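You operate a simulated robot arm through the tools that you are given. There is no shell and no other tool.

You are at the controls of a simulated robot arm. One attempt, no reset.

## Task
Put things in order on the counter. At the end: the tea bottle from the counter stands where the bun stood; the bun from the counter stands where the brown paper ball stood; the brown paper ball from the counter stands where the silver steel tin (marked "SESAME") stood; the white napkin pack from the counter stands where the tea bottle stood; the silver steel tin from the counter is on the carton (marked "SALT"); whatever was shut is shut again. Leave all else as you found it, and nothing knocked over. Set down upright: steel tin.

The check looks at the end state, three seconds after you hand in, the way a careful person would. Anything else that was tipped, shoved, dropped, spilled or broken makes it a failure. Flat cloth is picked up by pressing the open fingertips on it (5 to 10 N) and closing them slowly along it; thin cloth reads only 2 to 8 mm in the jaws.

## Robot
A 6-joint arm with a two-finger parallel gripper, fixed in place. Base frame: the origin is at the foot of the arm, x ahead of it, y to its left, z up; the work surface is at about z = 0.83. Units: m, degrees, N and s.
With the tool pointing down near the work surface it reaches from about 0.26 to 0.68 m from the base axis. Its first joint turns from -66.0 to 66.0 degrees. Payload 2.9 kg.
The tool frame sits at the grasp point between the pads (the TCP): z along the fingers, y along the line on which they close. The tips reach 0.03 m beyond it. Largest opening 0.11 m; finger width 0.02, thickness 0.01; the body of the gripper, 0.048 by 0.112 m, starts 0.055 m behind the TCP.
Orientation is that of the tool frame in the base frame, as [roll, pitch, yaw] about the fixed x, y, z axes, in that order (R = Rz(yaw) Ry(pitch) Rx(roll)). With the fingers straight down and closing along the base's y, the tool's x points along the base's -x, its y along +y and its z along -z.

## Interface
- The arm moves only by the tool servo_tool. Its argument "rows" is a list that holds one entry, the list of rows, each a list of 7 numbers: the shift along the base's x, y, z in m, then the turn, a rotation vector about the base's x, y, z in degrees, then the finger opening in m, from 0 to 0.11. In form: [[[x, y, z, ax, ay, az, grip], ...]]. A call has 1 to 20 rows; each row shifts and turns the commanded pose from where the row before left it. A row lasts 0.2 s, in which the tool goes at most 0.05 m and 8.6 degrees; a call with a longer step from one row to the next is refused whole, and so is a gripper value outside its range. Where a pose cannot be reached the arm comes as near as it can. A force on the tool above 40 N (or 10 N above the force at the start of the call, whichever is more), or a blocked arm, ends the call early, and 0.2 s more pass. Each finger travels about 0.108 m/s and halts on what it meets, pressing with about 22 N; the grip force reading is that of the motor and also rises with nothing between the fingers. The clock runs only during rows and for 0.2 s after the last one: add rows that do not move to give the fingers time. It gives the time, the measured TCP pose, the force on the tool (base axes), the opening and the grip force at its end, in the units of the frame above (readings bear some noise), with the torque about the TCP (base axes, N m) and any sound that the robot's microphone picked up.
- Cameras (640 x 400 px; columns grow to the right, rows downward): "scene" is fixed at [0.0885, 0.4265, 1.3919]; the picture's right is [-0.72, -0.69, 0.00], its down [-0.37, 0.39, -0.84] and it looks along [0.58, -0.61, -0.54] (base axes); focal length 349 px, centre (320, 200). "wrist" rides on the gripper at [0.072, 0.017, -0.103] in the tool frame; the picture's right is [-0.23, 0.97, 0.00], its down [-0.76, -0.18, -0.62] and it looks along [-0.61, -0.14, 0.78] (tool axes); focal length 222 px, centre (320, 200).
- snapshot(camera): a new picture of that camera. It takes no simulated time.
- pixel_to_xyz(camera, pixels): there is no depth. For up to 12 entries [column, row, z] of the newest picture of that camera ("zoom" is the newest enlarged one), the place [x, y] in the base frame at which the ray of that pixel passes the height z, good to about 0.002 m, but the place of the scene camera against the robot may be out by one fixed shift of up to 0.018 m in any direction. It takes no simulated time.
- inspect(camera, box): a new picture of the part [left, top, right, bottom] of that camera's present view, enlarged. It takes no simulated time.
- hand_in(): hands the job in; it is judged then, once.

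Open the gripper and draw the arm clear of the work before you hand the job in, unless the task says otherwise.

The tools are called after "Emit:" by a JSON object that holds its "api" and its "payload". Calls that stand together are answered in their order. servo_tool: Moves the arm, as the interface text tells. Its arguments: {"type":"object","properties":{"rows":{"type":"array","items":{"type":"array","items":{"type":"array","items":{"type":"number"}}}}},"required":["rows"]} The other tools are called the same way: snapshot (camera) takes a picture; pixel_to_xyz (camera, pixels) gives the place at which the rays of pixels pass given heights; inspect (camera, box) takes an enlarged picture of a part of a camera's view; hand_in () hands the job in.

At the start:

```text
clock: 0.0
tcp_pos: [0.4011, -0.1559, 1.1688]
orientation: [180.0, 0.0, -180.0]
wrist_force: [0.4, -0.9, -0.2]
moment: [-0.01, -0.04, -0.04]
grip_width: 0.1101
grasp_force: 0.2
```

scene: 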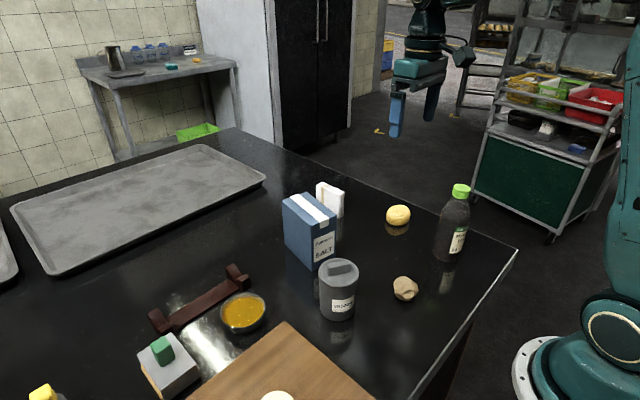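
wrist: 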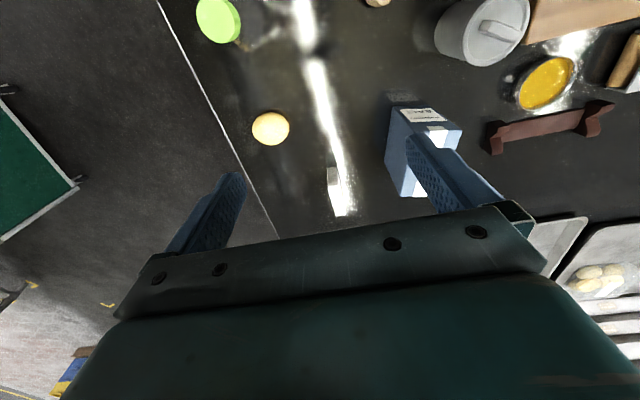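

The scene shows carton SALT (~310,230), napkin pack behind it (~330,198), bun (398,215), tea bottle (455,225), paper ball (405,288), and steel tin (338,290). I'll take closer views before moving.

Emit:
{"api": "inspect", "payload": {"camera": "scene", "box": [260, 160, 500, 330]}}

Emit:
{"api": "inspect", "payload": {"camera": "wrist", "box": [180, 0, 640, 240]}}

```text
2.35 times, centred on (380, 245) of scene
```

zoom: 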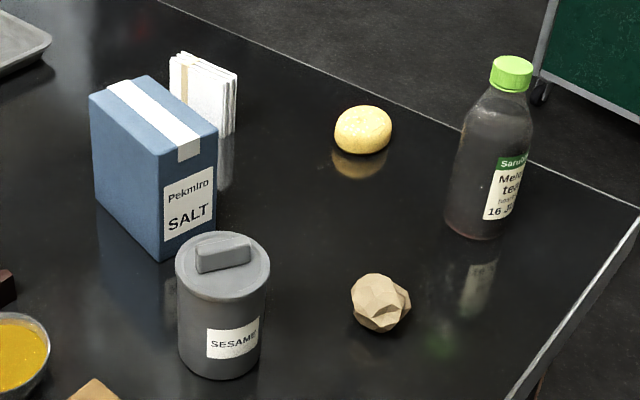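

```text
1.39 times, centred on (410, 120) of wrist
```

zoom: 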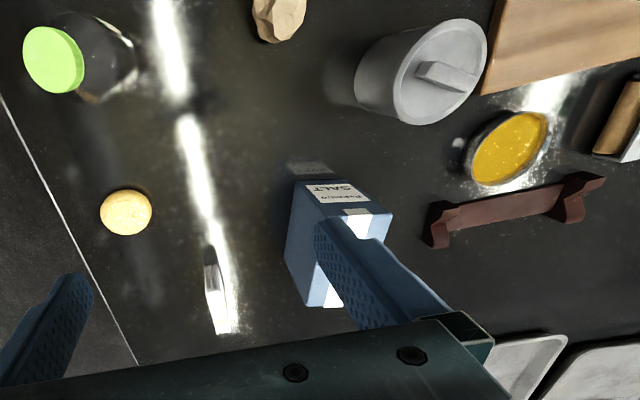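

The wrist view shows the bun (271,128), bottle cap (218,18), napkin (340,192), carton, tin (482,30). I'll query the coordinates at the likely heights.

Emit:
{"api": "pixel_to_xyz", "payload": {"camera": "wrist", "pixels": [[271, 128, 0.85], [218, 18, 1.0], [377, 0, 0.85], [340, 215, 0.83], [333, 168, 0.9], [405, 197, 0.83], [428, 195, 0.83], [500, 30, 0.95], [455, 55, 0.83], [388, 108, 0.95], [461, 130, 0.95], [540, 80, 0.84]]}}

Emit:
{"api": "pixel_to_xyz", "payload": {"camera": "scene", "pixels": [[398, 216, 0.85], [461, 190, 1.0], [450, 257, 0.83], [405, 289, 0.85], [338, 313, 0.83], [340, 270, 0.93], [318, 267, 0.83], [284, 240, 0.83], [341, 254, 0.83], [320, 220, 0.93], [283, 197, 0.93], [337, 216, 0.83]]}}

```text
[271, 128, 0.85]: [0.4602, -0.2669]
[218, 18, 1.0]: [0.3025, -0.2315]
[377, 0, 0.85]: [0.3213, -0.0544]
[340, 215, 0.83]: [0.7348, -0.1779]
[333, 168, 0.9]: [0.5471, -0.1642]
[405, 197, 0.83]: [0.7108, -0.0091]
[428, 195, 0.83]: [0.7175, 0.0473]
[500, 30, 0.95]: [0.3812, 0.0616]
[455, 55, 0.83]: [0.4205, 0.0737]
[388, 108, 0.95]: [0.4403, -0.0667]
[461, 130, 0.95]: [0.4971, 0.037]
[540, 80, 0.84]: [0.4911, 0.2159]
```

```text
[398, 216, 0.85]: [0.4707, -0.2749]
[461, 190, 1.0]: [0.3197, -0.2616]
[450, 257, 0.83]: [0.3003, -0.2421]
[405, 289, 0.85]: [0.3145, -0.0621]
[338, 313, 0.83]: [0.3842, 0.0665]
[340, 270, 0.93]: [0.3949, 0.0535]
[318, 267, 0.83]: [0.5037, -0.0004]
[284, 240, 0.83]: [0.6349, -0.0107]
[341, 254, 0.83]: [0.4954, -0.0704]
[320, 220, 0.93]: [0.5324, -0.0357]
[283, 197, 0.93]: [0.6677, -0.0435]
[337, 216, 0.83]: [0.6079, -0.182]
```

The objects near the base are at the top edge of the wrist view. I'll raise and draw the tool back to see the whole group.

Emit:
{"api": "servo_tool", "payload": {"rows": [[[-0.03, 0.02, 0.015, 0, 0, 0, 0.11], [-0.03, 0.02, 0.015, 0, 0, 0, 0.11], [-0.03, 0.02, 0.015, 0, 0, 0, 0.11], [-0.02, 0.02, 0.015, 0, 0, 0, 0.11], [0, 0, 0, 0, 0, 0, 0.11], [0, 0, 0, 0, 0, 0, 0.11]]]}}

Emit:
{"api": "snapshot", "payload": {"camera": "wrist"}}

Emit:
{"api": "snapshot", "payload": {"camera": "scene"}}

```text
clock: 1.4
tcp_pos: [0.2907, -0.0752, 1.2305]
orientation: [180.0, -0.1, 179.9]
wrist_force: [0.4, 0.1, -0.1]
moment: [0.0, -0.01, 0.01]
grip_width: 0.1099
grasp_force: 0.1
```

```text
taken
```

wrist: 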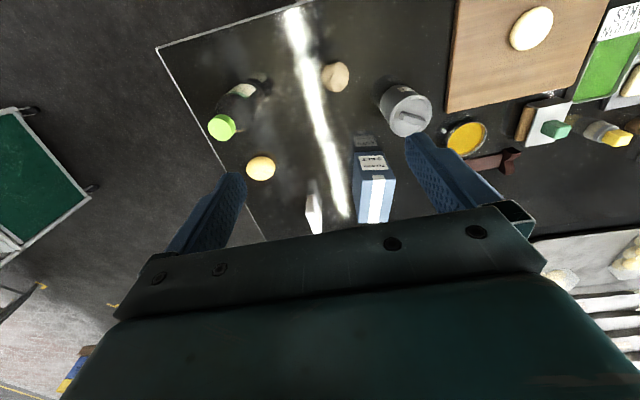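

```text
taken
```

scene: 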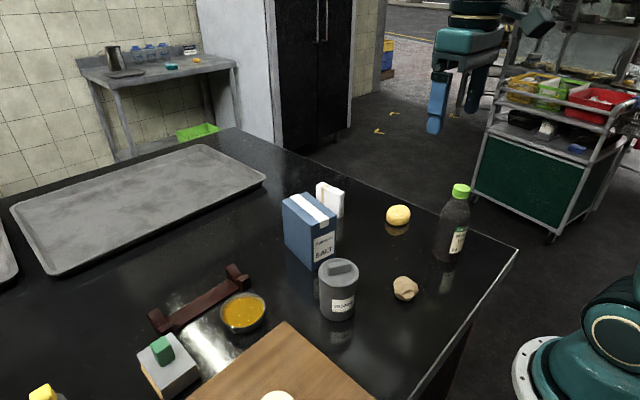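

Now the whole group is visible in the wrist view. I'll zoom into it for precise edges.

Emit:
{"api": "inspect", "payload": {"camera": "wrist", "box": [190, 30, 450, 240]}}

```text
1.90 times, centred on (320, 135) of wrist
```

zoom: 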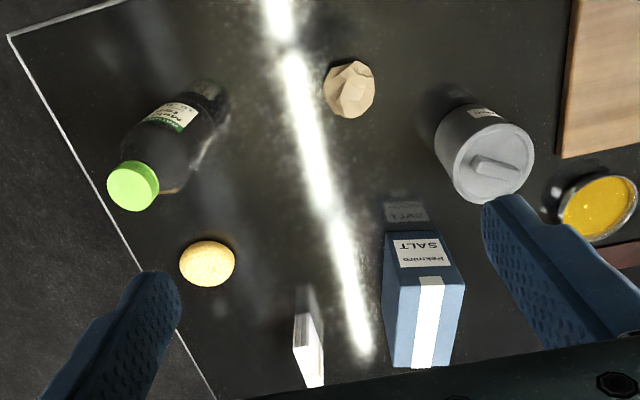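

I'll convert the zoomed pixels for each object at several heights.

Emit:
{"api": "pixel_to_xyz", "payload": {"camera": "zoom", "pixels": [[133, 187, 1.02], [210, 95, 0.83], [207, 263, 0.85], [349, 89, 0.855], [499, 165, 0.95], [442, 135, 0.83], [386, 232, 0.83], [447, 232, 0.83], [402, 277, 0.95], [465, 287, 0.95], [296, 315, 0.9], [315, 387, 0.9]]}}

Emit:
{"api": "pixel_to_xyz", "payload": {"camera": "zoom", "pixels": [[180, 263, 0.85], [235, 263, 0.85], [207, 240, 0.85], [207, 287, 0.85], [323, 89, 0.855], [375, 89, 0.855], [349, 60, 0.855], [349, 118, 0.855], [436, 135, 0.95], [534, 160, 0.95], [500, 122, 0.95], [490, 203, 0.95]]}}

```text
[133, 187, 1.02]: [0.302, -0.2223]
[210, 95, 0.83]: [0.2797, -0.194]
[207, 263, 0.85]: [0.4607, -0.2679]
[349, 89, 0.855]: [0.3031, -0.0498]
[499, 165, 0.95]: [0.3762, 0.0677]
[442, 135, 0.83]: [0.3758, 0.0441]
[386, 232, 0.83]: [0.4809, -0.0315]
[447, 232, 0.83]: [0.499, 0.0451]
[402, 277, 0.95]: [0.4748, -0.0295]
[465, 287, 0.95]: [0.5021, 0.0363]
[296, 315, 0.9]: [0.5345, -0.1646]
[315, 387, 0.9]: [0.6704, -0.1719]
```

```text
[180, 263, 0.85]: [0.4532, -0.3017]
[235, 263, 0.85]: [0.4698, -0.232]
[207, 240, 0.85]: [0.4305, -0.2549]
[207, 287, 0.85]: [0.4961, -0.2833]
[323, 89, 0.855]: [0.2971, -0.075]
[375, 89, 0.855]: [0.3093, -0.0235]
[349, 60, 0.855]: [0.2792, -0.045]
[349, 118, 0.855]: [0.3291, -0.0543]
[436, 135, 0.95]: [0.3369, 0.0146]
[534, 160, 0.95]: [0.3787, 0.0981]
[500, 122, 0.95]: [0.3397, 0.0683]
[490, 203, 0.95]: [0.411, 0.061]
```

Estimated positions: bun ≈(0.461,-0.268), ball ≈(0.303,-0.050), bottle ≈(0.29,-0.21), tin ≈(0.375,0.057), carton front edge near x≈0.49. I'll lower to get a closer look at the tin and carton.

Emit:
{"api": "servo_tool", "payload": {"rows": [[[0.0, 0.025, -0.03, 0, 0, 0, 0.11], [0.0, 0.025, -0.03, 0, 0, 0, 0.11], [0.0, 0.025, -0.03, 0, 0, 0, 0.11], [0, 0.025, -0.02, 0, 0, 0, 0.11], [0, 0, 0, 0, 0, 0, 0.11], [0, 0, 0, 0, 0, 0, 0.11]]]}}

Emit:
{"api": "snapshot", "payload": {"camera": "wrist"}}

Emit:
{"api": "inspect", "payload": {"camera": "wrist", "box": [190, 0, 510, 200]}}

```text
clock: 2.8
tcp_pos: [0.2908, 0.0243, 1.119]
orientation: [180.0, -0.1, 180.0]
wrist_force: [0.1, -0.1, -1.1]
moment: [0.03, -0.03, 0.03]
grip_width: 0.1101
grasp_force: 0.1
```

```text
taken
```

wrist: 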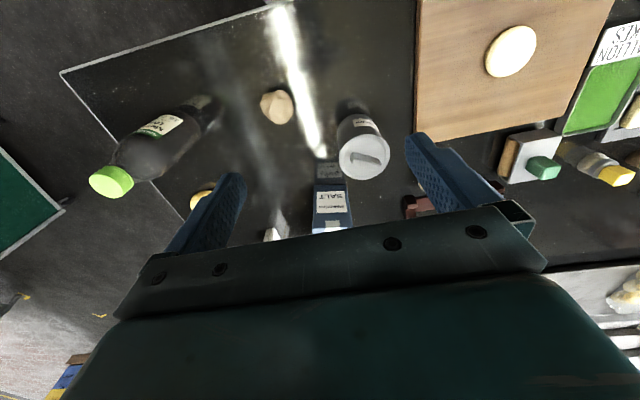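

```text
2.00 times, centred on (350, 100) of wrist
```

zoom: 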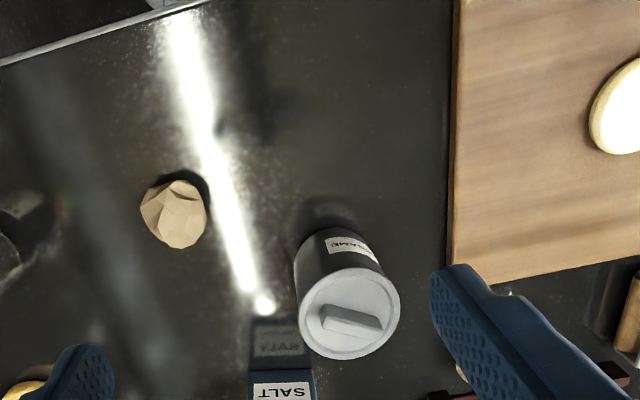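

The tin's lid is at zoom (349,313) and the board edge near (450,260). I'll compute tin geometry and clearances.

Emit:
{"api": "pixel_to_xyz", "payload": {"camera": "zoom", "pixels": [[349, 313, 0.94], [349, 313, 0.93], [300, 320, 0.94], [400, 305, 0.94], [349, 267, 0.94], [349, 360, 0.94], [330, 228, 0.83], [295, 268, 0.83], [450, 260, 0.85], [450, 100, 0.85], [176, 213, 0.85], [280, 397, 0.95]]}}

Emit:
{"api": "pixel_to_xyz", "payload": {"camera": "wrist", "pixels": [[111, 181, 1.02], [200, 100, 0.83], [315, 182, 0.83], [345, 182, 0.83], [315, 190, 0.95], [348, 185, 0.95], [271, 238, 0.83], [285, 237, 0.83]]}}

```text
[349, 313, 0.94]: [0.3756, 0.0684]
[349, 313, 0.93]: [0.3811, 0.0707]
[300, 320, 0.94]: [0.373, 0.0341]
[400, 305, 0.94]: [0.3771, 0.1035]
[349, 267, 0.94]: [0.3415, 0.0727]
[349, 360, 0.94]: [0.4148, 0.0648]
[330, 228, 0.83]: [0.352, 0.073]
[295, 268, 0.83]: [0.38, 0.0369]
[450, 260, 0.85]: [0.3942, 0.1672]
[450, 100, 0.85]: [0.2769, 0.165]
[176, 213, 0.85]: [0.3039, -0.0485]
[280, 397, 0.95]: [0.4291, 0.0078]
```

```text
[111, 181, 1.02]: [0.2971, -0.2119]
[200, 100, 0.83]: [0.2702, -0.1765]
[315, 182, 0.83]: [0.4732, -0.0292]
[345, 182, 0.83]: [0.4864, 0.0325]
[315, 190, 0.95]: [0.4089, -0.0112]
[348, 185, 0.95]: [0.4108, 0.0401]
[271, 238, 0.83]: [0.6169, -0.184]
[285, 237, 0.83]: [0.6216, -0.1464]
```

I want a more accurate tin height and centre, so I'll zoom tightly on the tin in both cameras.

Emit:
{"api": "inspect", "payload": {"camera": "wrist", "box": [290, 90, 430, 190]}}

Emit:
{"api": "inspect", "payload": {"camera": "scene", "box": [260, 180, 420, 330]}}

```text
4.00 times, centred on (360, 140) of wrist
```

zoom: 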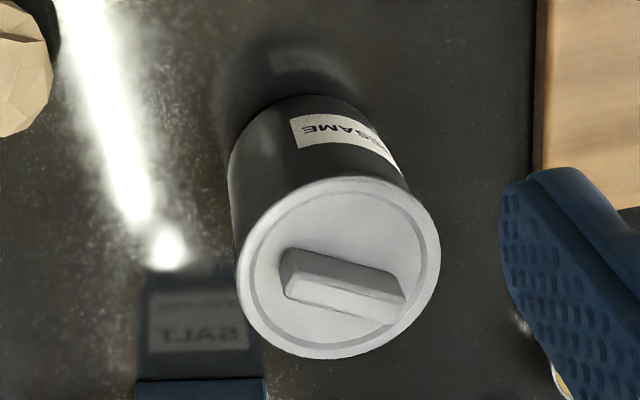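

```text
2.67 times, centred on (340, 255) of scene
```

zoom: 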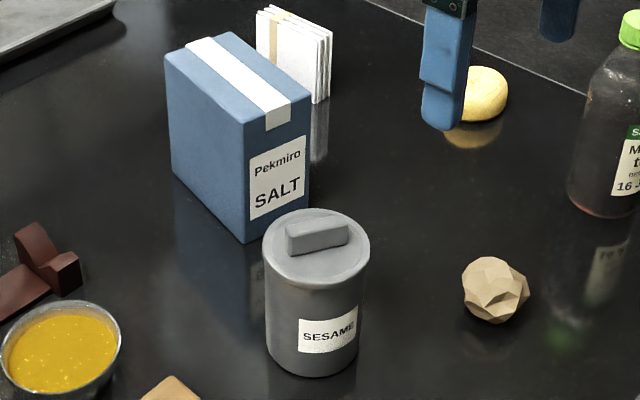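

I'll compute the tin's lid centre and base from these zooms at several heights.

Emit:
{"api": "pixel_to_xyz", "payload": {"camera": "wrist", "pixels": [[364.6, 157, 0.92], [364.6, 157, 0.95], [353.7, 113.7, 0.83], [337.2, 131, 0.83], [380, 133, 0.83], [339, 157, 0.93], [390.2, 157, 0.93], [364.6, 134.2, 0.93], [364.6, 179.7, 0.93]]}}

Emit:
{"api": "pixel_to_xyz", "payload": {"camera": "zoom", "pixels": [[316, 249, 0.92], [316, 249, 0.95], [312, 378, 0.83], [266, 350, 0.83], [359, 350, 0.83], [165, 53, 0.95], [245, 103, 0.95], [311, 89, 0.95], [222, 32, 0.95], [245, 242, 0.83], [172, 173, 0.83], [308, 203, 0.83]]}}

```text
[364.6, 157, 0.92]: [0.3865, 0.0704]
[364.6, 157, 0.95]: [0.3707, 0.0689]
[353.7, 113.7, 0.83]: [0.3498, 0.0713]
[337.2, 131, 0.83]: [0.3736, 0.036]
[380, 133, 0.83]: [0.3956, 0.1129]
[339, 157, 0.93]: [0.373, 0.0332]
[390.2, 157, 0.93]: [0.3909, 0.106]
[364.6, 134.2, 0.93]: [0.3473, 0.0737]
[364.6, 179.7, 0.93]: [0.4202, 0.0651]
```

```text
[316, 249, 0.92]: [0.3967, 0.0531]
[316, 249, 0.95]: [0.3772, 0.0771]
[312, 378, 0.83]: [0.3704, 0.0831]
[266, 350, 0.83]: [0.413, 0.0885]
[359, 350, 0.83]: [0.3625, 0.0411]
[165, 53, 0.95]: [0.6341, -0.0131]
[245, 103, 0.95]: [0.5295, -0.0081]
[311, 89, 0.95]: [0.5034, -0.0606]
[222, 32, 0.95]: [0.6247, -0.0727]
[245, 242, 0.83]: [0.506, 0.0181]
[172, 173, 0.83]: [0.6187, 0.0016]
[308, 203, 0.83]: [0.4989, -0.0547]
```

The tin's lid appears to be at about z≈0.925, centre ≈(0.384,0.070), dia ≈0.07. The carton needs a better view, so I'll move above and behind it.

Emit:
{"api": "servo_tool", "payload": {"rows": [[[0.03, 0.0, 0.03, 0, 0, 0, 0.11], [0.035, 0.0, 0.03, 0, 0, 0, 0.11], [0.035, 0.0, 0.03, 0, 0, 0, 0.11], [0.03, 0.0, 0.01, 0, 0, 0, 0.11], [0.03, 0, 0, 0, 0, 0, 0.11], [0, 0, 0, 0, 0, 0, 0.11], [0, 0, 0, 0, 0, 0, 0.11]]]}}

Emit:
{"api": "snapshot", "payload": {"camera": "wrist"}}

Emit:
{"api": "inspect", "payload": {"camera": "wrist", "box": [200, 30, 440, 220]}}

```text
clock: 4.4
tcp_pos: [0.4495, 0.0269, 1.217]
orientation: [180.0, 0.1, 180.0]
wrist_force: [-0.5, 0.1, -0.1]
moment: [-0.03, 0.0, 0.02]
grip_width: 0.1102
grasp_force: 0.1
```

```text
taken
```

wrist: 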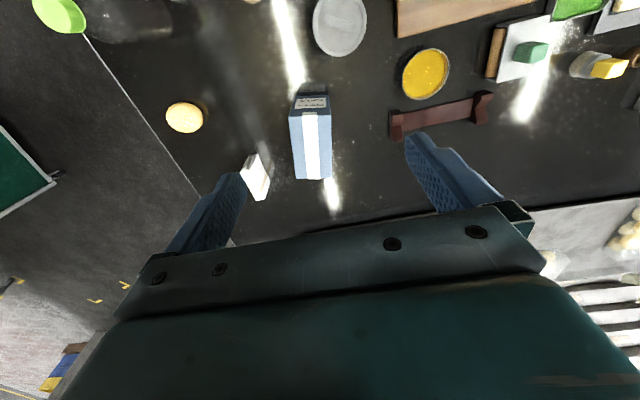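

```text
2.11 times, centred on (320, 125) of wrist
```

zoom: 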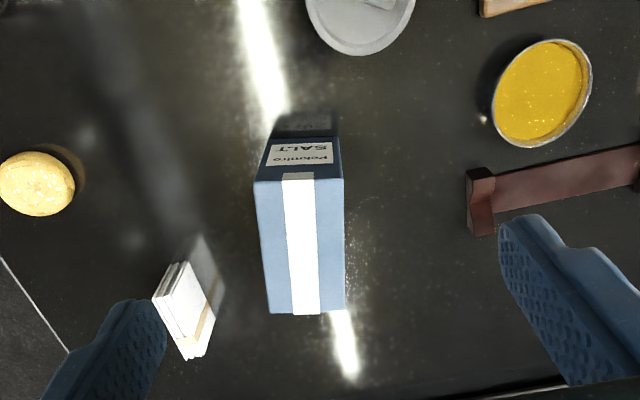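

Carton top corners in zoom: (255,180), (343,178), (345,310), (267,314); front bottom edge (268,140)-(338,138). I'll convert these and the napkin's edges.

Emit:
{"api": "pixel_to_xyz", "payload": {"camera": "zoom", "pixels": [[255, 180, 0.97], [343, 178, 0.97], [345, 310, 0.97], [267, 314, 0.97], [268, 140, 0.83], [338, 138, 0.83], [154, 298, 0.91], [186, 359, 0.91], [208, 353, 0.91], [188, 262, 0.91], [202, 236, 0.83], [225, 290, 0.83]]}}

Emit:
{"api": "inspect", "payload": {"camera": "wrist", "box": [220, 130, 320, 220]}}

```text
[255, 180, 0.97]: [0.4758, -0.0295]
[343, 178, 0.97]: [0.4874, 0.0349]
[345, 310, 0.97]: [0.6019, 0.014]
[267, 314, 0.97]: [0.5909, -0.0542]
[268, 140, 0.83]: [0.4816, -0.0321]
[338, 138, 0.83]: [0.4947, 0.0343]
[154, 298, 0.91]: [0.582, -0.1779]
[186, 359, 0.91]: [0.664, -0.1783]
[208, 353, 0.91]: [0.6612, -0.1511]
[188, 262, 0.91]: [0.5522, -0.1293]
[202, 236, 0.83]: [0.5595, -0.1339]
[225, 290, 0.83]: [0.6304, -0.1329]
```

```text
4.44 times, centred on (270, 175) of wrist
```

zoom: 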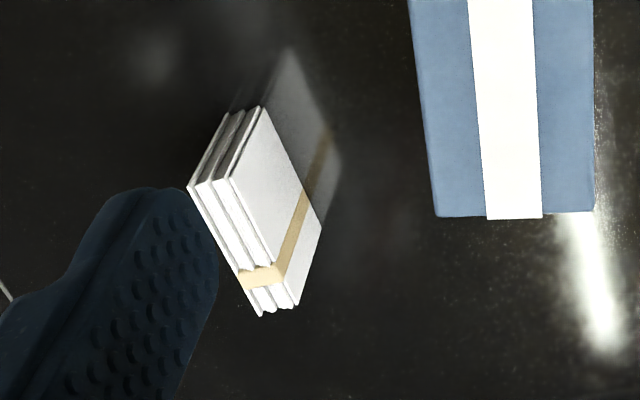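

The napkin pack stands on edge: base corners (228,112), (262,107), (322,222) and top corners (189,187), (230,180), (293,306), (263,315) in this zoom. I'll convert them.

Emit:
{"api": "pixel_to_xyz", "payload": {"camera": "zoom", "pixels": [[228, 112, 0.83], [262, 107, 0.83], [322, 222, 0.83], [189, 187, 0.9], [230, 180, 0.9], [293, 306, 0.9], [263, 315, 0.9], [230, 180, 0.92], [293, 306, 0.92], [189, 187, 0.92], [263, 315, 0.92]]}}

```text
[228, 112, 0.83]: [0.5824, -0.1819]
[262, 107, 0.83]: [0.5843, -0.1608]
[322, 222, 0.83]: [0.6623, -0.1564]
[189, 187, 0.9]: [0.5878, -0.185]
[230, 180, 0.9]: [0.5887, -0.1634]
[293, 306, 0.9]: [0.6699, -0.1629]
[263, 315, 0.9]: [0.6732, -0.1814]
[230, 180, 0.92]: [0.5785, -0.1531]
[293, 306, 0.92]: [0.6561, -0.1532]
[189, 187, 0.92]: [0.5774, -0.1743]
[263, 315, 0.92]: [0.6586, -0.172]
```

The napkin is about 0.08 long (x 0.583–0.664), 0.021 thick (y≈-0.169), top z≈0.908; the carton top is near z≈0.95, centre ≈(0.548,-0.012). I'll zoom on the tin lid from this view to triangulate its height.

Emit:
{"api": "inspect", "payload": {"camera": "wrist", "box": [280, 0, 400, 75]}}

Emit:
{"api": "inspect", "payload": {"camera": "scene", "box": [400, 165, 510, 275]}}

```text
5.33 times, centred on (340, 38) of wrist
```

zoom: 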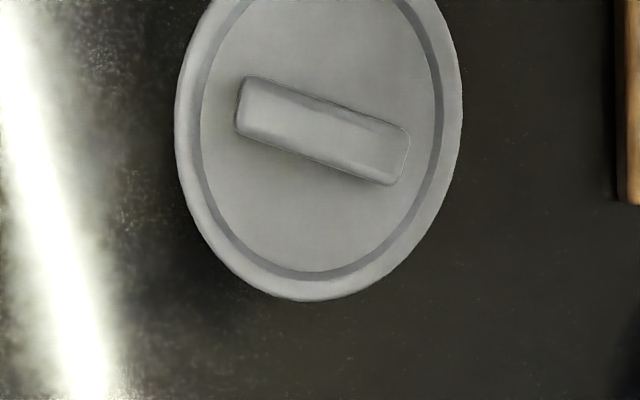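

```text
3.64 times, centred on (455, 220) of scene
```

zoom: 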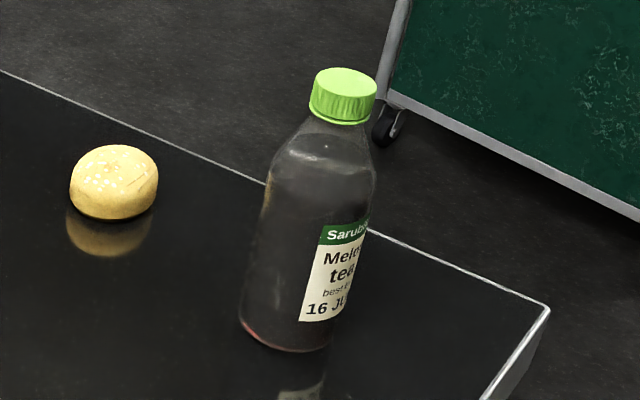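

I'll convert the lid centre and edges at candidate heights from this view.

Emit:
{"api": "pixel_to_xyz", "payload": {"camera": "wrist", "pixels": [[339.8, 22.6, 0.91], [339.8, 22.6, 0.93], [339.8, 22.6, 0.95], [312.8, 23.9, 0.93], [366.8, 21.1, 0.93], [340, 56.7, 0.93], [184, 118, 0.85], [58, 10, 1.02]]}}

Emit:
{"api": "pixel_to_xyz", "payload": {"camera": "zoom", "pixels": [[346, 79, 1.02], [346, 79, 1.0], [283, 350, 0.83], [243, 320, 0.83], [330, 345, 0.83], [114, 182, 0.85], [548, 310, 0.83], [113, 218, 0.83], [340, 120, 1.0]]}}

```text
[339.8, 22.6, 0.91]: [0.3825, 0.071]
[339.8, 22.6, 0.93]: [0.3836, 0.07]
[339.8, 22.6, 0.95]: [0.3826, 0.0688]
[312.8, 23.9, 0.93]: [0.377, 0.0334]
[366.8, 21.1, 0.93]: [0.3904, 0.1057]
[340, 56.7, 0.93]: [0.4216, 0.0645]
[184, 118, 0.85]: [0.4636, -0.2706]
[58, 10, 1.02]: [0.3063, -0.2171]
```

```text
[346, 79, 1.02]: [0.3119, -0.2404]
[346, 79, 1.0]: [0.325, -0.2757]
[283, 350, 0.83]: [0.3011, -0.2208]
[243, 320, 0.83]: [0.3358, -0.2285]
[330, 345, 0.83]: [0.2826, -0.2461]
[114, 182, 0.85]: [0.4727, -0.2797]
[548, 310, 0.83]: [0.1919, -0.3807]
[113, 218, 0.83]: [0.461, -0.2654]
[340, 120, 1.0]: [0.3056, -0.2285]
```

Tin: centre ≈(0.383,0.070), lid top ≈0.927. Before grasping, I'll look at the finger's pad shape and the tin's lid rim up close.

Emit:
{"api": "inspect", "payload": {"camera": "scene", "box": [290, 20, 450, 120]}}

Emit:
{"api": "inspect", "payload": {"camera": "scene", "box": [300, 250, 380, 325]}}

```text
4.00 times, centred on (370, 70) of scene
```

zoom: 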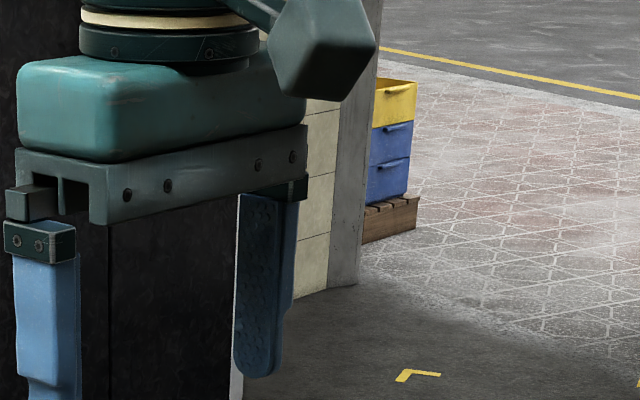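

```text
5.33 times, centred on (340, 288) of scene
```

zoom: 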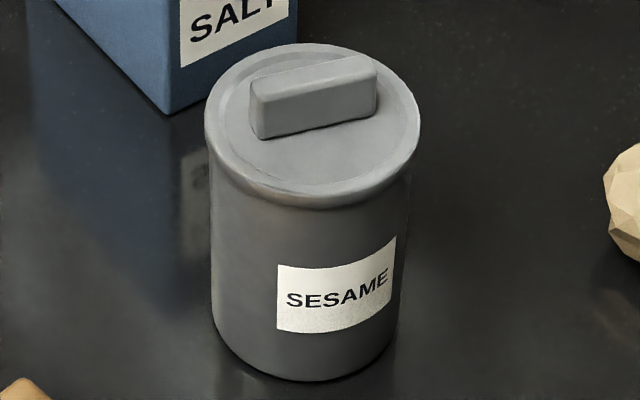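

The pads are flat along the full finger, so they will touch the slightly wider lid rim; I'll grasp, lift a few mm and check whether the whole tin comes. First move over the tin and descend partly.

Emit:
{"api": "servo_tool", "payload": {"rows": [[[-0.0335, 0.0215, 0.0, 0, 0, 0, 0.11], [-0.033, 0.0216, 0.0, 0, 0, 0, 0.11], [0.0, 0.0, -0.04, 0, 0, 0, 0.11], [0.0, 0.0, -0.04, 0, 0, 0, 0.11], [0, 0, -0.04, 0, 0, 0, 0.11], [0, 0, -0.04, 0, 0, 0, 0.11], [0, 0, -0.04, 0, 0, 0, 0.11], [0, 0, 0, 0, 0, 0, 0.11], [0, 0, 0, 0, 0, 0, 0.11]]]}}

Emit:
{"api": "snapshot", "payload": {"camera": "wrist"}}

Emit:
{"api": "snapshot", "payload": {"camera": "scene"}}

```text
clock: 6.4
tcp_pos: [0.383, 0.0671, 1.0213]
orientation: [-180.0, 0.0, -180.0]
wrist_force: [0.6, -0.7, -0.7]
moment: [0.0, -0.01, 0.04]
grip_width: 0.1101
grasp_force: 0.0
```

```text
taken
```

wrist: 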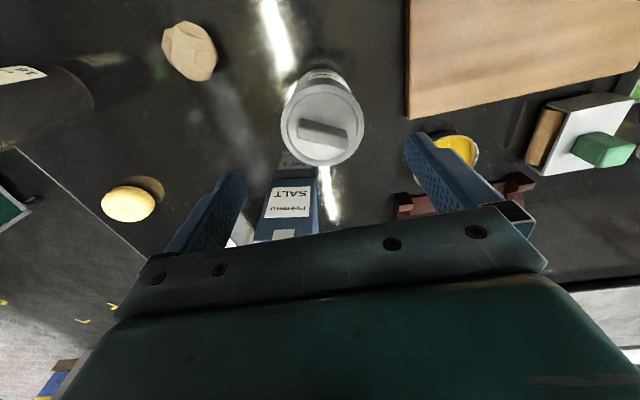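

```text
taken
```

scene: 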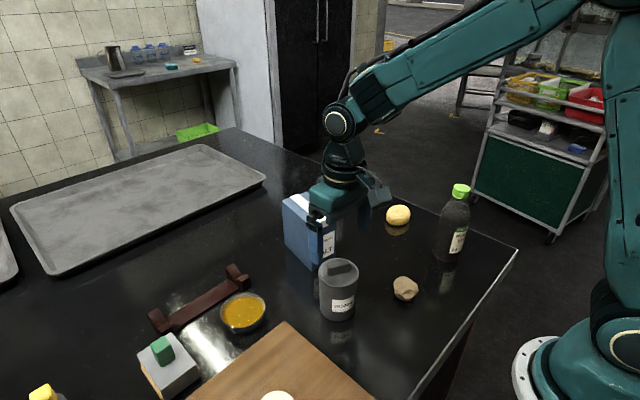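

The tin lid is at about (322,123) between the fingers. I'll verify its centre at z=0.927.

Emit:
{"api": "inspect", "payload": {"camera": "wrist", "box": [262, 60, 382, 175]}}

```text
3.48 times, centred on (322, 118) of wrist
```

zoom: 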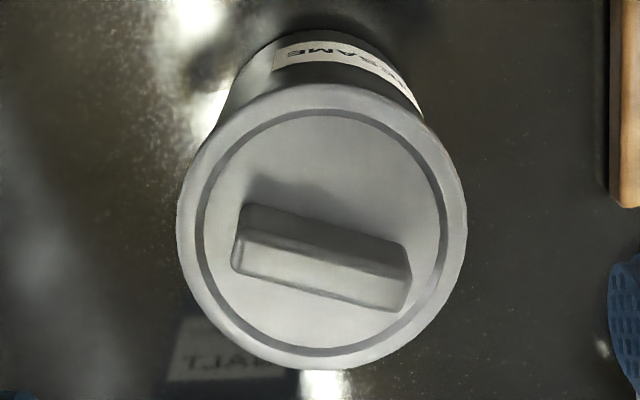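

Emit:
{"api": "pixel_to_xyz", "payload": {"camera": "zoom", "pixels": [[322, 227, 0.927], [177, 235, 0.927], [467, 212, 0.927], [318, 84, 0.927], [324, 369, 0.927], [239, 208, 0.94], [404, 247, 0.94], [340, 31, 0.83], [322, 227, 0.92]]}}

```text
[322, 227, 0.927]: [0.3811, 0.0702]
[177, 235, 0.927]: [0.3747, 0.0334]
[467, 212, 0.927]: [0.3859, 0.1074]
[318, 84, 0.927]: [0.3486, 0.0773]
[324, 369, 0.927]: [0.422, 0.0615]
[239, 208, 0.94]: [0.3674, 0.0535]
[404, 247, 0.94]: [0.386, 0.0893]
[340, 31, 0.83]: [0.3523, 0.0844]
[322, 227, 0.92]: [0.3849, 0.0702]
```

The tin centre is confirmed at about (0.384,0.070). Now descend to z≈0.898 with a slight y correction, keeping the fingers open.

Emit:
{"api": "servo_tool", "payload": {"rows": [[[0.001, 0.003, -0.03, 0, 0, 0, 0.11], [0.0, 0.0, -0.03, 0, 0, 0, 0.11], [0.0, 0.0, -0.03, 0, 0, 0, 0.11], [0.0, 0.0, -0.02, 0, 0, 0, 0.11], [0, 0, -0.013, 0, 0, 0, 0.11], [0, 0, 0, 0, 0, 0, 0.11], [0, 0, 0, 0, 0, 0, 0.11]]]}}

Emit:
{"api": "snapshot", "payload": {"camera": "scene"}}

Emit:
{"api": "snapshot", "payload": {"camera": "wrist"}}

```text
clock: 8.0
tcp_pos: [0.385, 0.0699, 0.8967]
orientation: [-180.0, 0.0, 180.0]
wrist_force: [0.5, 0.0, 0.0]
moment: [-0.02, -0.02, 0.0]
grip_width: 0.1098
grasp_force: 0.0
```

```text
taken
```

scene: 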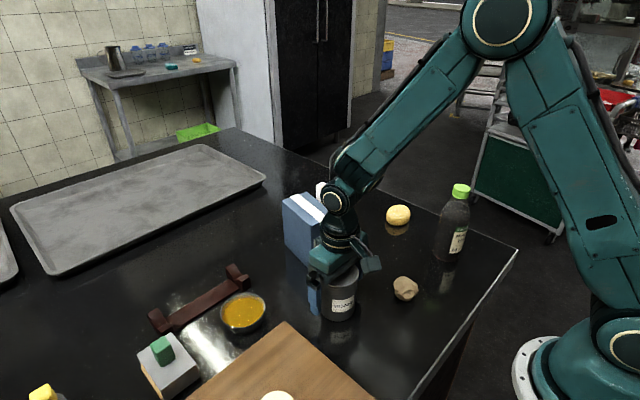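

```text
taken
```

wrist: 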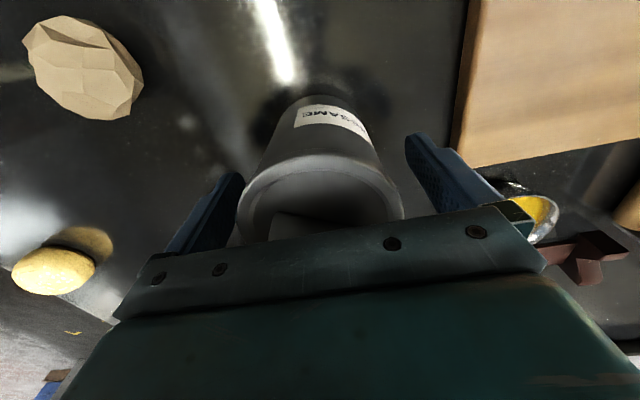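

The tin is centred between the fingers. I'll close gradually and read the width.

Emit:
{"api": "servo_tool", "payload": {"rows": [[[0, 0, 0, 0, 0, 0, 0.1], [0, 0, 0, 0, 0, 0, 0.09], [0, 0, 0, 0, 0, 0, 0.08], [0, 0, 0, 0, 0, 0, 0.074], [0, 0, 0, 0, 0, 0, 0.07], [0, 0, 0, 0, 0, 0, 0.066], [0, 0, 0, 0, 0, 0, 0.062], [0, 0, 0, 0, 0, 0, 0.062]]]}}

Emit:
{"api": "snapshot", "payload": {"camera": "wrist"}}

```text
clock: 9.8
tcp_pos: [0.3857, 0.0688, 0.8959]
orientation: [179.9, 0.0, 180.0]
wrist_force: [0.3, 1.0, 0.3]
moment: [-0.01, 0.01, 0.05]
grip_width: 0.0728
grasp_force: 22.3
heard: snap
```

```text
taken
```

wrist: 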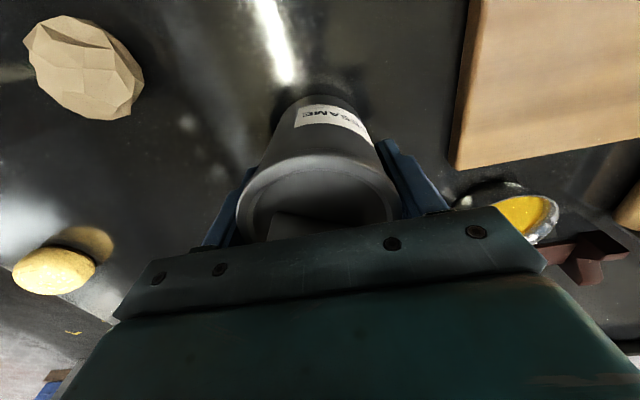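

A "snap" was heard with the jaws on 0.0728 m (the lid rim). I'll look closely before lifting.

Emit:
{"api": "inspect", "payload": {"camera": "scene", "box": [290, 240, 390, 330]}}

Emit:
{"api": "inspect", "payload": {"camera": "wrist", "box": [220, 80, 430, 250]}}

```text
4.44 times, centred on (340, 285) of scene
```

zoom: 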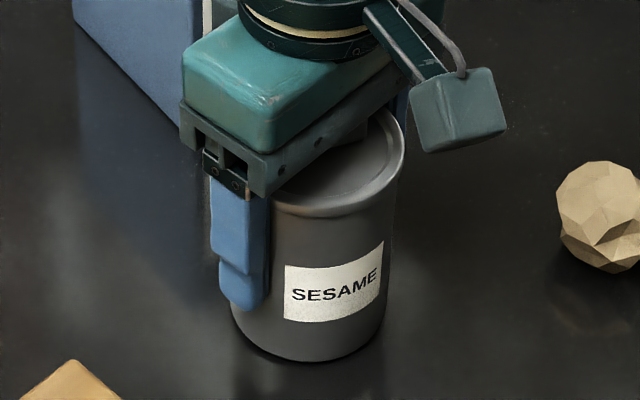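

```text
2.35 times, centred on (325, 165) of wrist
```

zoom: 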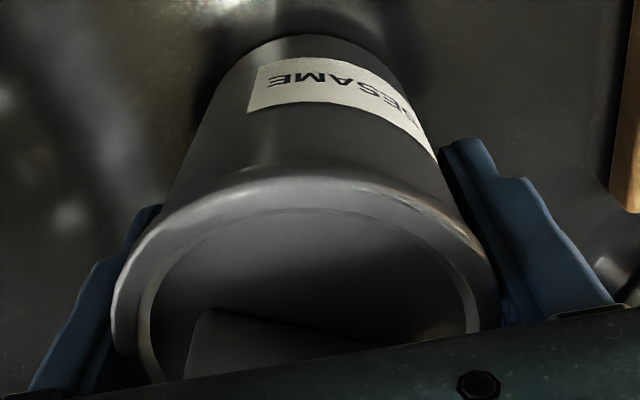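

The tin is intact with the pads on the lid rim. I'll lift by just 5 mm and check force and picture.

Emit:
{"api": "servo_tool", "payload": {"rows": [[[0, 0, 0.002, 0, 0, 0, 0.062], [0, 0, 0.003, 0, 0, 0, 0.062], [0, 0, 0, 0, 0, 0, 0.062], [0, 0, 0, 0, 0, 0, 0.062]]]}}

Emit:
{"api": "inspect", "payload": {"camera": "scene", "box": [290, 240, 390, 330]}}

Emit:
{"api": "inspect", "payload": {"camera": "wrist", "box": [220, 80, 430, 250]}}

```text
clock: 10.8
tcp_pos: [0.3861, 0.0708, 0.9015]
orientation: [-179.9, -0.1, 180.0]
wrist_force: [0.4, -0.6, 0.2]
moment: [-0.03, -0.01, 0.0]
grip_width: 0.0728
grasp_force: 22.0
```

```text
4.44 times, centred on (340, 285) of scene
```

zoom: 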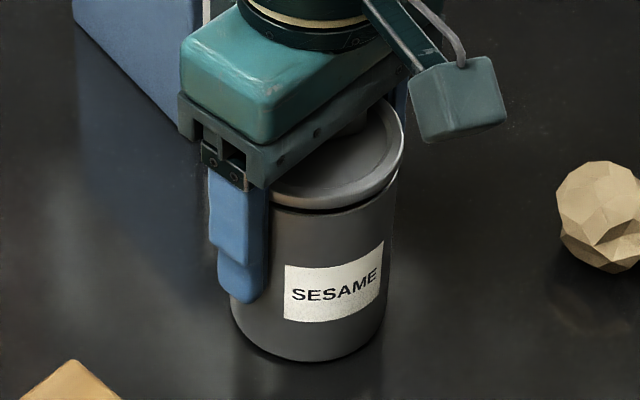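

```text
2.35 times, centred on (325, 165) of wrist
```

zoom: 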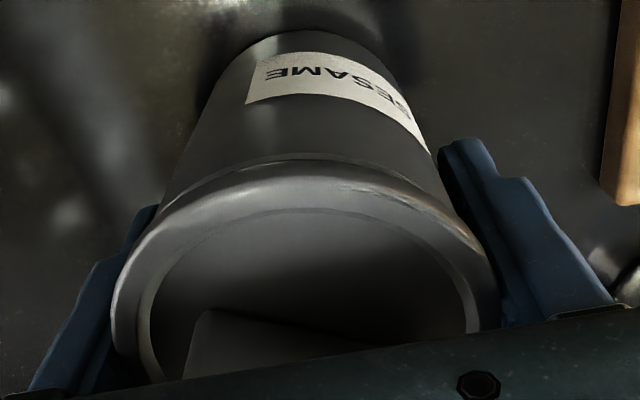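

The lid alone came up — it is a separate snap-on lid. I'll lower it straight back onto the tin and press gently to reseat it.

Emit:
{"api": "servo_tool", "payload": {"rows": [[[0, 0, -0.003, 0, 0, 0, 0.062], [0, 0, -0.002, 0, 0, 0, 0.062], [0, 0, -0.001, 0, 0, 0, 0.062], [0, 0, 0, 0, 0, 0, 0.062]]]}}

Emit:
{"api": "inspect", "payload": {"camera": "scene", "box": [290, 240, 390, 330]}}

Emit:
{"api": "inspect", "payload": {"camera": "wrist", "box": [220, 80, 430, 250]}}

```text
clock: 11.8
tcp_pos: [0.3859, 0.0695, 0.8969]
orientation: [-180.0, 0.1, -180.0]
wrist_force: [-4.2, -3.3, 17.1]
moment: [0.06, -0.07, 0.01]
grip_width: 0.0728
grasp_force: 22.0
heard: snap
```

```text
4.44 times, centred on (340, 285) of scene
```

zoom: 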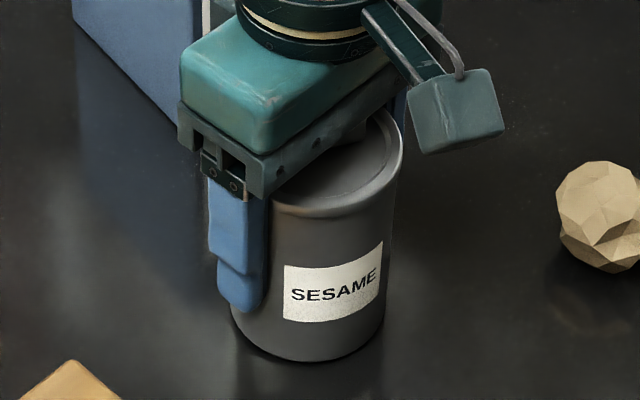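

```text
2.35 times, centred on (325, 165) of wrist
```

zoom: 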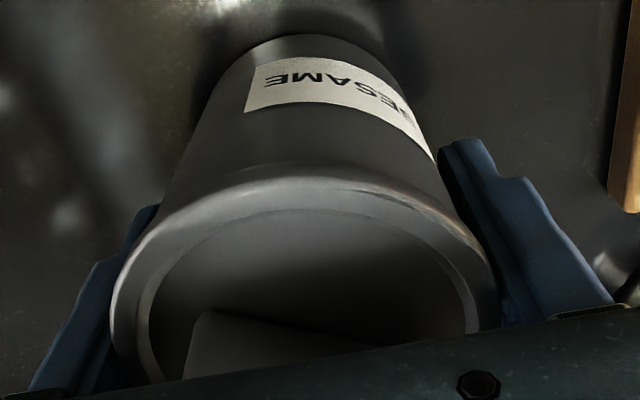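

The lid snapped shut again (17 N press). I'll release, rise clear, and then regrip the tin by its body below the lid with the gripper tilted 30° so the pads bypass the rim.

Emit:
{"api": "servo_tool", "payload": {"rows": [[[0, 0, 0.0008, 0, 0, 0, 0.068], [0, 0, 0, 0, 0, 0, 0.08], [0, 0, 0, 0, 0, 0, 0.1], [0, 0, 0, 0, 0, 0, 0.11], [0, 0, 0, 0, 0, 0, 0.11]]]}}

Emit:
{"api": "inspect", "payload": {"camera": "scene", "box": [290, 240, 390, 330]}}

Emit:
{"api": "inspect", "payload": {"camera": "wrist", "box": [220, 80, 430, 250]}}

```text
clock: 13.0
tcp_pos: [0.3862, 0.071, 0.8958]
orientation: [180.0, 0.0, 180.0]
wrist_force: [0.2, 0.5, 0.8]
moment: [0.02, 0.02, -0.02]
grip_width: 0.1101
grasp_force: 0.1
```

```text
4.44 times, centred on (340, 285) of scene
```

zoom: 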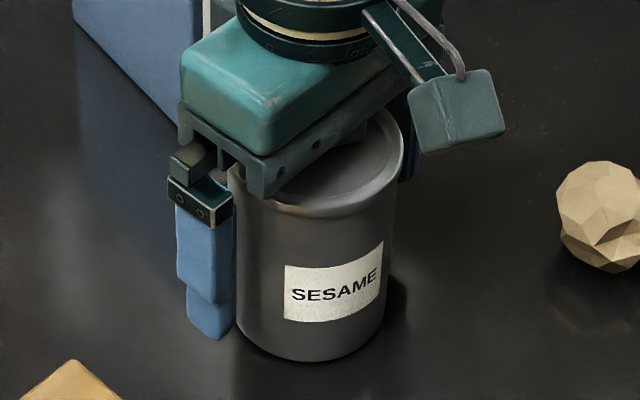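

```text
2.35 times, centred on (325, 165) of wrist
```

zoom: 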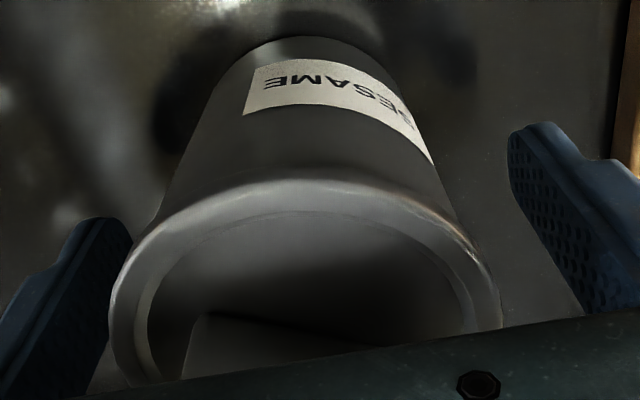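

The lid is seated and the tin is undisturbed. Now rise 0.16 m, then tilt by -30° about y while drawing back toward the base.

Emit:
{"api": "servo_tool", "payload": {"rows": [[[0, 0, 0.04, 0, 0, 0, 0.11], [0, 0, 0.04, 0, 0, 0, 0.11], [0, 0, 0.04, 0, 0, 0, 0.11], [0, 0, 0.04, 0, 0, 0, 0.11], [-0.019, 0, 0, 0, -7.5, 0, 0.11], [-0.019, 0, 0, 0, -7.5, 0, 0.11], [-0.019, 0, 0, 0, -7.5, 0, 0.11], [-0.019, 0, 0, 0, -7.5, 0, 0.11], [0, 0, 0, 0, 0, 0, 0.11], [0, 0, 0, 0, 0, 0, 0.11], [0, 0, 0, 0, 0, 0, 0.11]]]}}

Emit:
{"api": "snapshot", "payload": {"camera": "scene"}}

Emit:
{"api": "snapshot", "payload": {"camera": "wrist"}}

```text
clock: 15.4
tcp_pos: [0.3083, 0.0699, 1.056]
orientation: [-180.0, 30.0, -179.9]
wrist_force: [-0.1, -0.3, -0.5]
moment: [-0.03, -0.02, 0.04]
grip_width: 0.1101
grasp_force: 0.0
```

```text
taken
```

scene: 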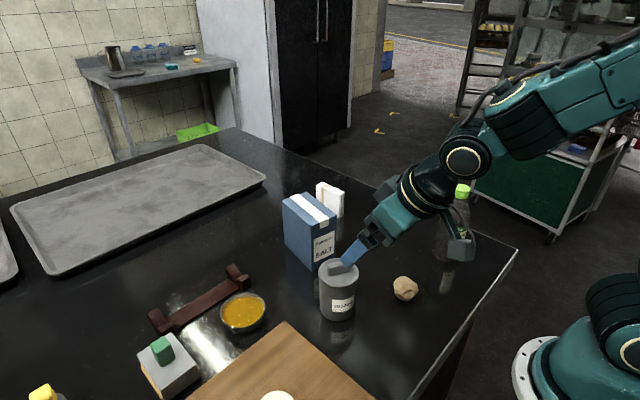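

```text
taken
```

wrist: 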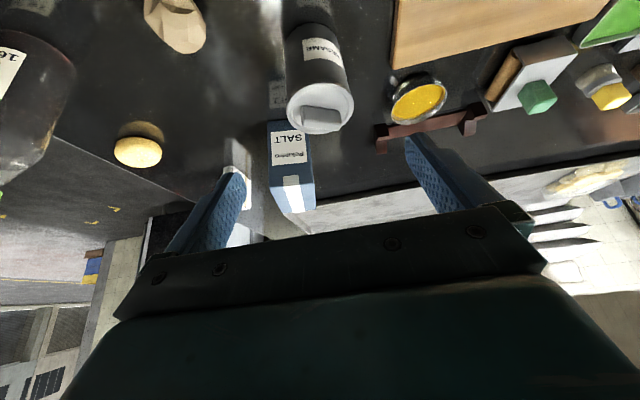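

The tilt was reached as commanded. Now go down to the pre-approach point and approach partway along the tool axis.

Emit:
{"api": "servo_tool", "payload": {"rows": [[[0, 0, -0.031, 0, 0, 0, 0.11], [0, 0, -0.031, 0, 0, 0, 0.11], [0.02, 0, -0.0346, 0, 0, 0, 0.11], [0.02, 0, -0.0346, 0, 0, 0, 0.11], [0, 0, 0, 0, 0, 0, 0.11], [0, 0, 0, 0, 0, 0, 0.11]]]}}

Emit:
{"api": "snapshot", "payload": {"camera": "scene"}}

Emit:
{"api": "snapshot", "payload": {"camera": "wrist"}}

```text
clock: 16.8
tcp_pos: [0.3581, 0.0716, 0.9307]
orientation: [179.9, 30.0, 180.0]
wrist_force: [0.3, -0.8, 0.1]
moment: [-0.01, -0.03, 0.03]
grip_width: 0.11
grasp_force: 0.1
out of reach, approached as far as the arm can: row 2
```

```text
taken
```

scene: 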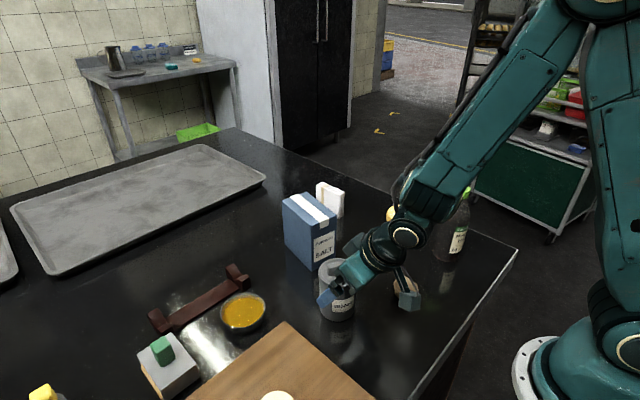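

```text
taken
```

wrist: 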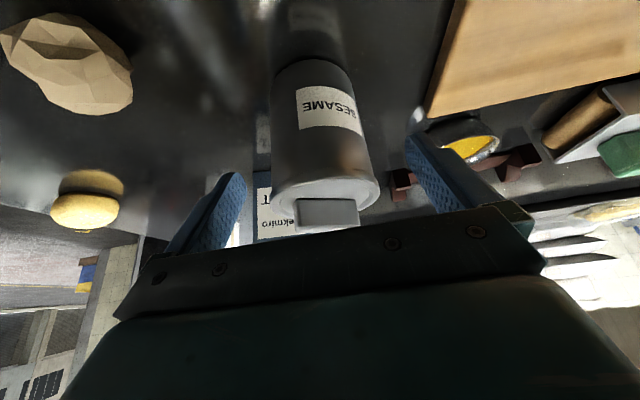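

Row 2 clipped slightly; the TCP is at (0.358,0.072,0.931), with the tin centred at column ~325 between the fingers. Continue to (0.369,0.070,0.890).

Emit:
{"api": "servo_tool", "payload": {"rows": [[[0.004, -0.001, -0.015, 0, 0, 0, 0.11], [0.004, -0.0005, -0.015, 0, 0, 0, 0.11], [0.003, 0, -0.0105, 0, 0, 0, 0.11], [0, 0, 0, 0, 0, 0, 0.11], [0, 0, 0, 0, 0, 0, 0.11]]]}}

Emit:
{"api": "inspect", "payload": {"camera": "scene", "box": [280, 220, 420, 330]}}

Emit:
{"api": "snapshot", "payload": {"camera": "wrist"}}

```text
clock: 18.0
tcp_pos: [0.3675, 0.0714, 0.8897]
orientation: [-180.0, 30.0, 179.9]
wrist_force: [-0.6, 0.1, 0.1]
moment: [0.02, -0.03, -0.04]
grip_width: 0.1103
grasp_force: 0.1
```

```text
3.64 times, centred on (350, 275) of scene
```

zoom: 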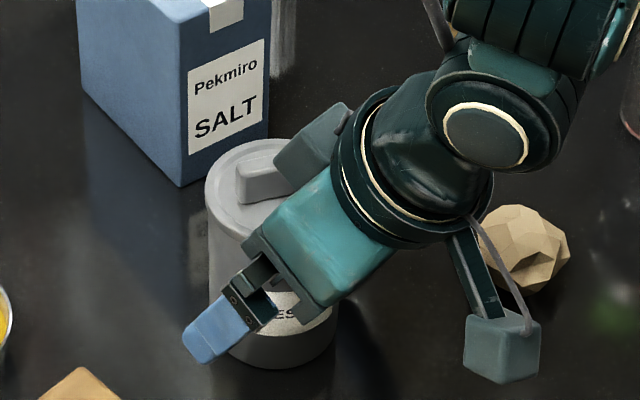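

```text
taken
```

wrist: 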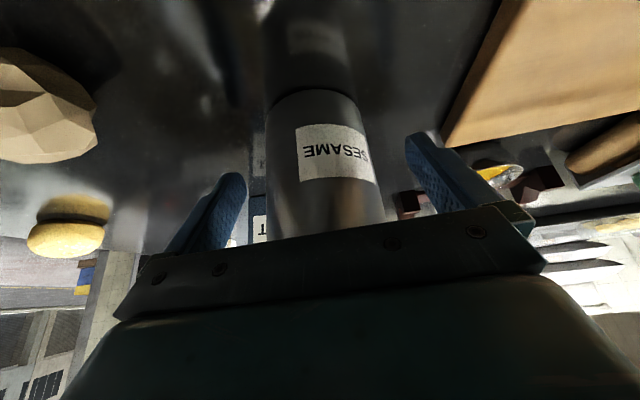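

No contact forces, and the body is between the pads below the lid. Close slowly on the body.

Emit:
{"api": "servo_tool", "payload": {"rows": [[[0, 0, 0, 0, 0, 0, 0.1], [0, 0, 0, 0, 0, 0, 0.09], [0, 0, 0, 0, 0, 0, 0.08], [0, 0, 0, 0, 0, 0, 0.074], [0, 0, 0, 0, 0, 0, 0.07], [0, 0, 0, 0, 0, 0, 0.066], [0, 0, 0, 0, 0, 0, 0.06], [0, 0, 0, 0, 0, 0, 0.06]]]}}

Emit:
{"api": "inspect", "payload": {"camera": "scene", "box": [280, 220, 420, 330]}}

Emit:
{"api": "snapshot", "payload": {"camera": "wrist"}}

```text
clock: 19.8
tcp_pos: [0.368, 0.072, 0.8907]
orientation: [-180.0, 30.1, 179.9]
wrist_force: [0.3, -1.7, 2.4]
moment: [-0.24, 0.02, -0.09]
grip_width: 0.0672
grasp_force: 21.9
```

```text
3.64 times, centred on (350, 275) of scene
```

zoom: 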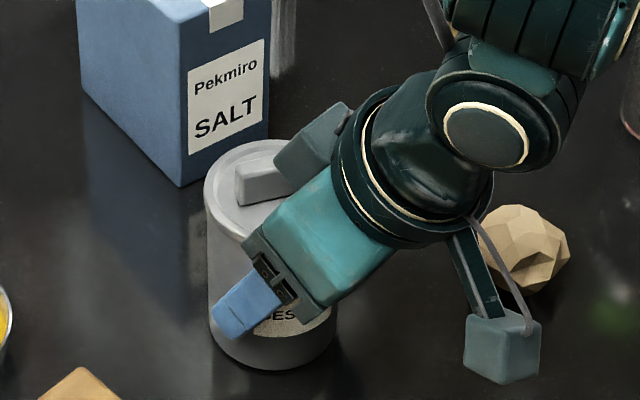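

```text
taken
```

wrist: 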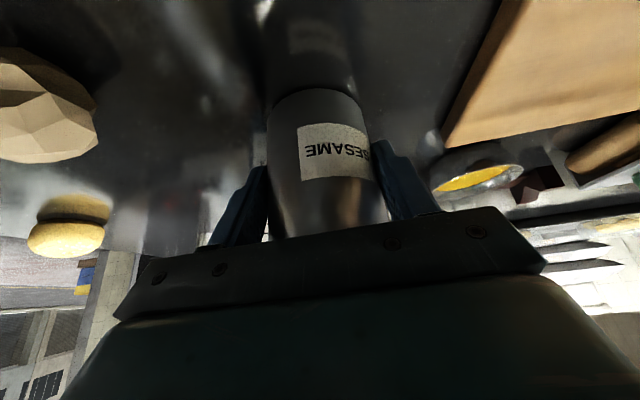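

Gripped at 0.0672 m (the body, narrower than the lid) with no snap. Lift 6 mm and check.

Emit:
{"api": "servo_tool", "payload": {"rows": [[[0, 0, 0.002, 0, 0, 0, 0.06], [0, 0, 0.004, 0, 0, 0, 0.06], [0, 0, 0, 0, 0, 0, 0.06], [0, 0, 0, 0, 0, 0, 0.06]]]}}

Emit:
{"api": "inspect", "payload": {"camera": "scene", "box": [280, 220, 420, 330]}}

Emit:
{"api": "snapshot", "payload": {"camera": "wrist"}}

```text
clock: 20.8
tcp_pos: [0.368, 0.0711, 0.8948]
orientation: [179.9, 30.1, 180.0]
wrist_force: [0.2, 0.5, -4.2]
moment: [0.03, 0.08, -0.01]
grip_width: 0.0667
grasp_force: 22.3
```

```text
3.64 times, centred on (350, 275) of scene
```

zoom: 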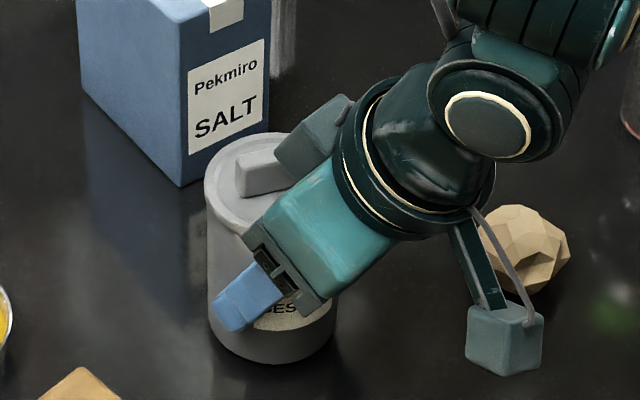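

```text
taken
```

wrist: 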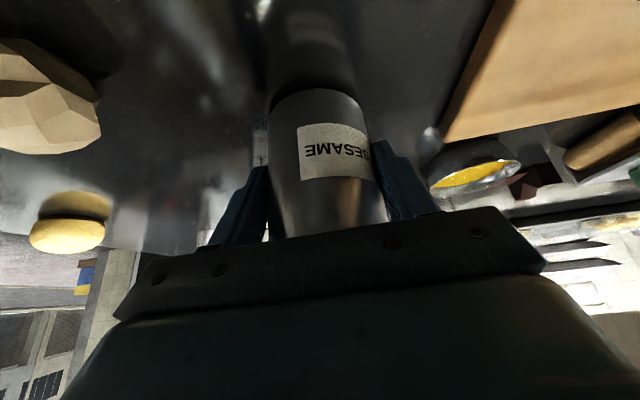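

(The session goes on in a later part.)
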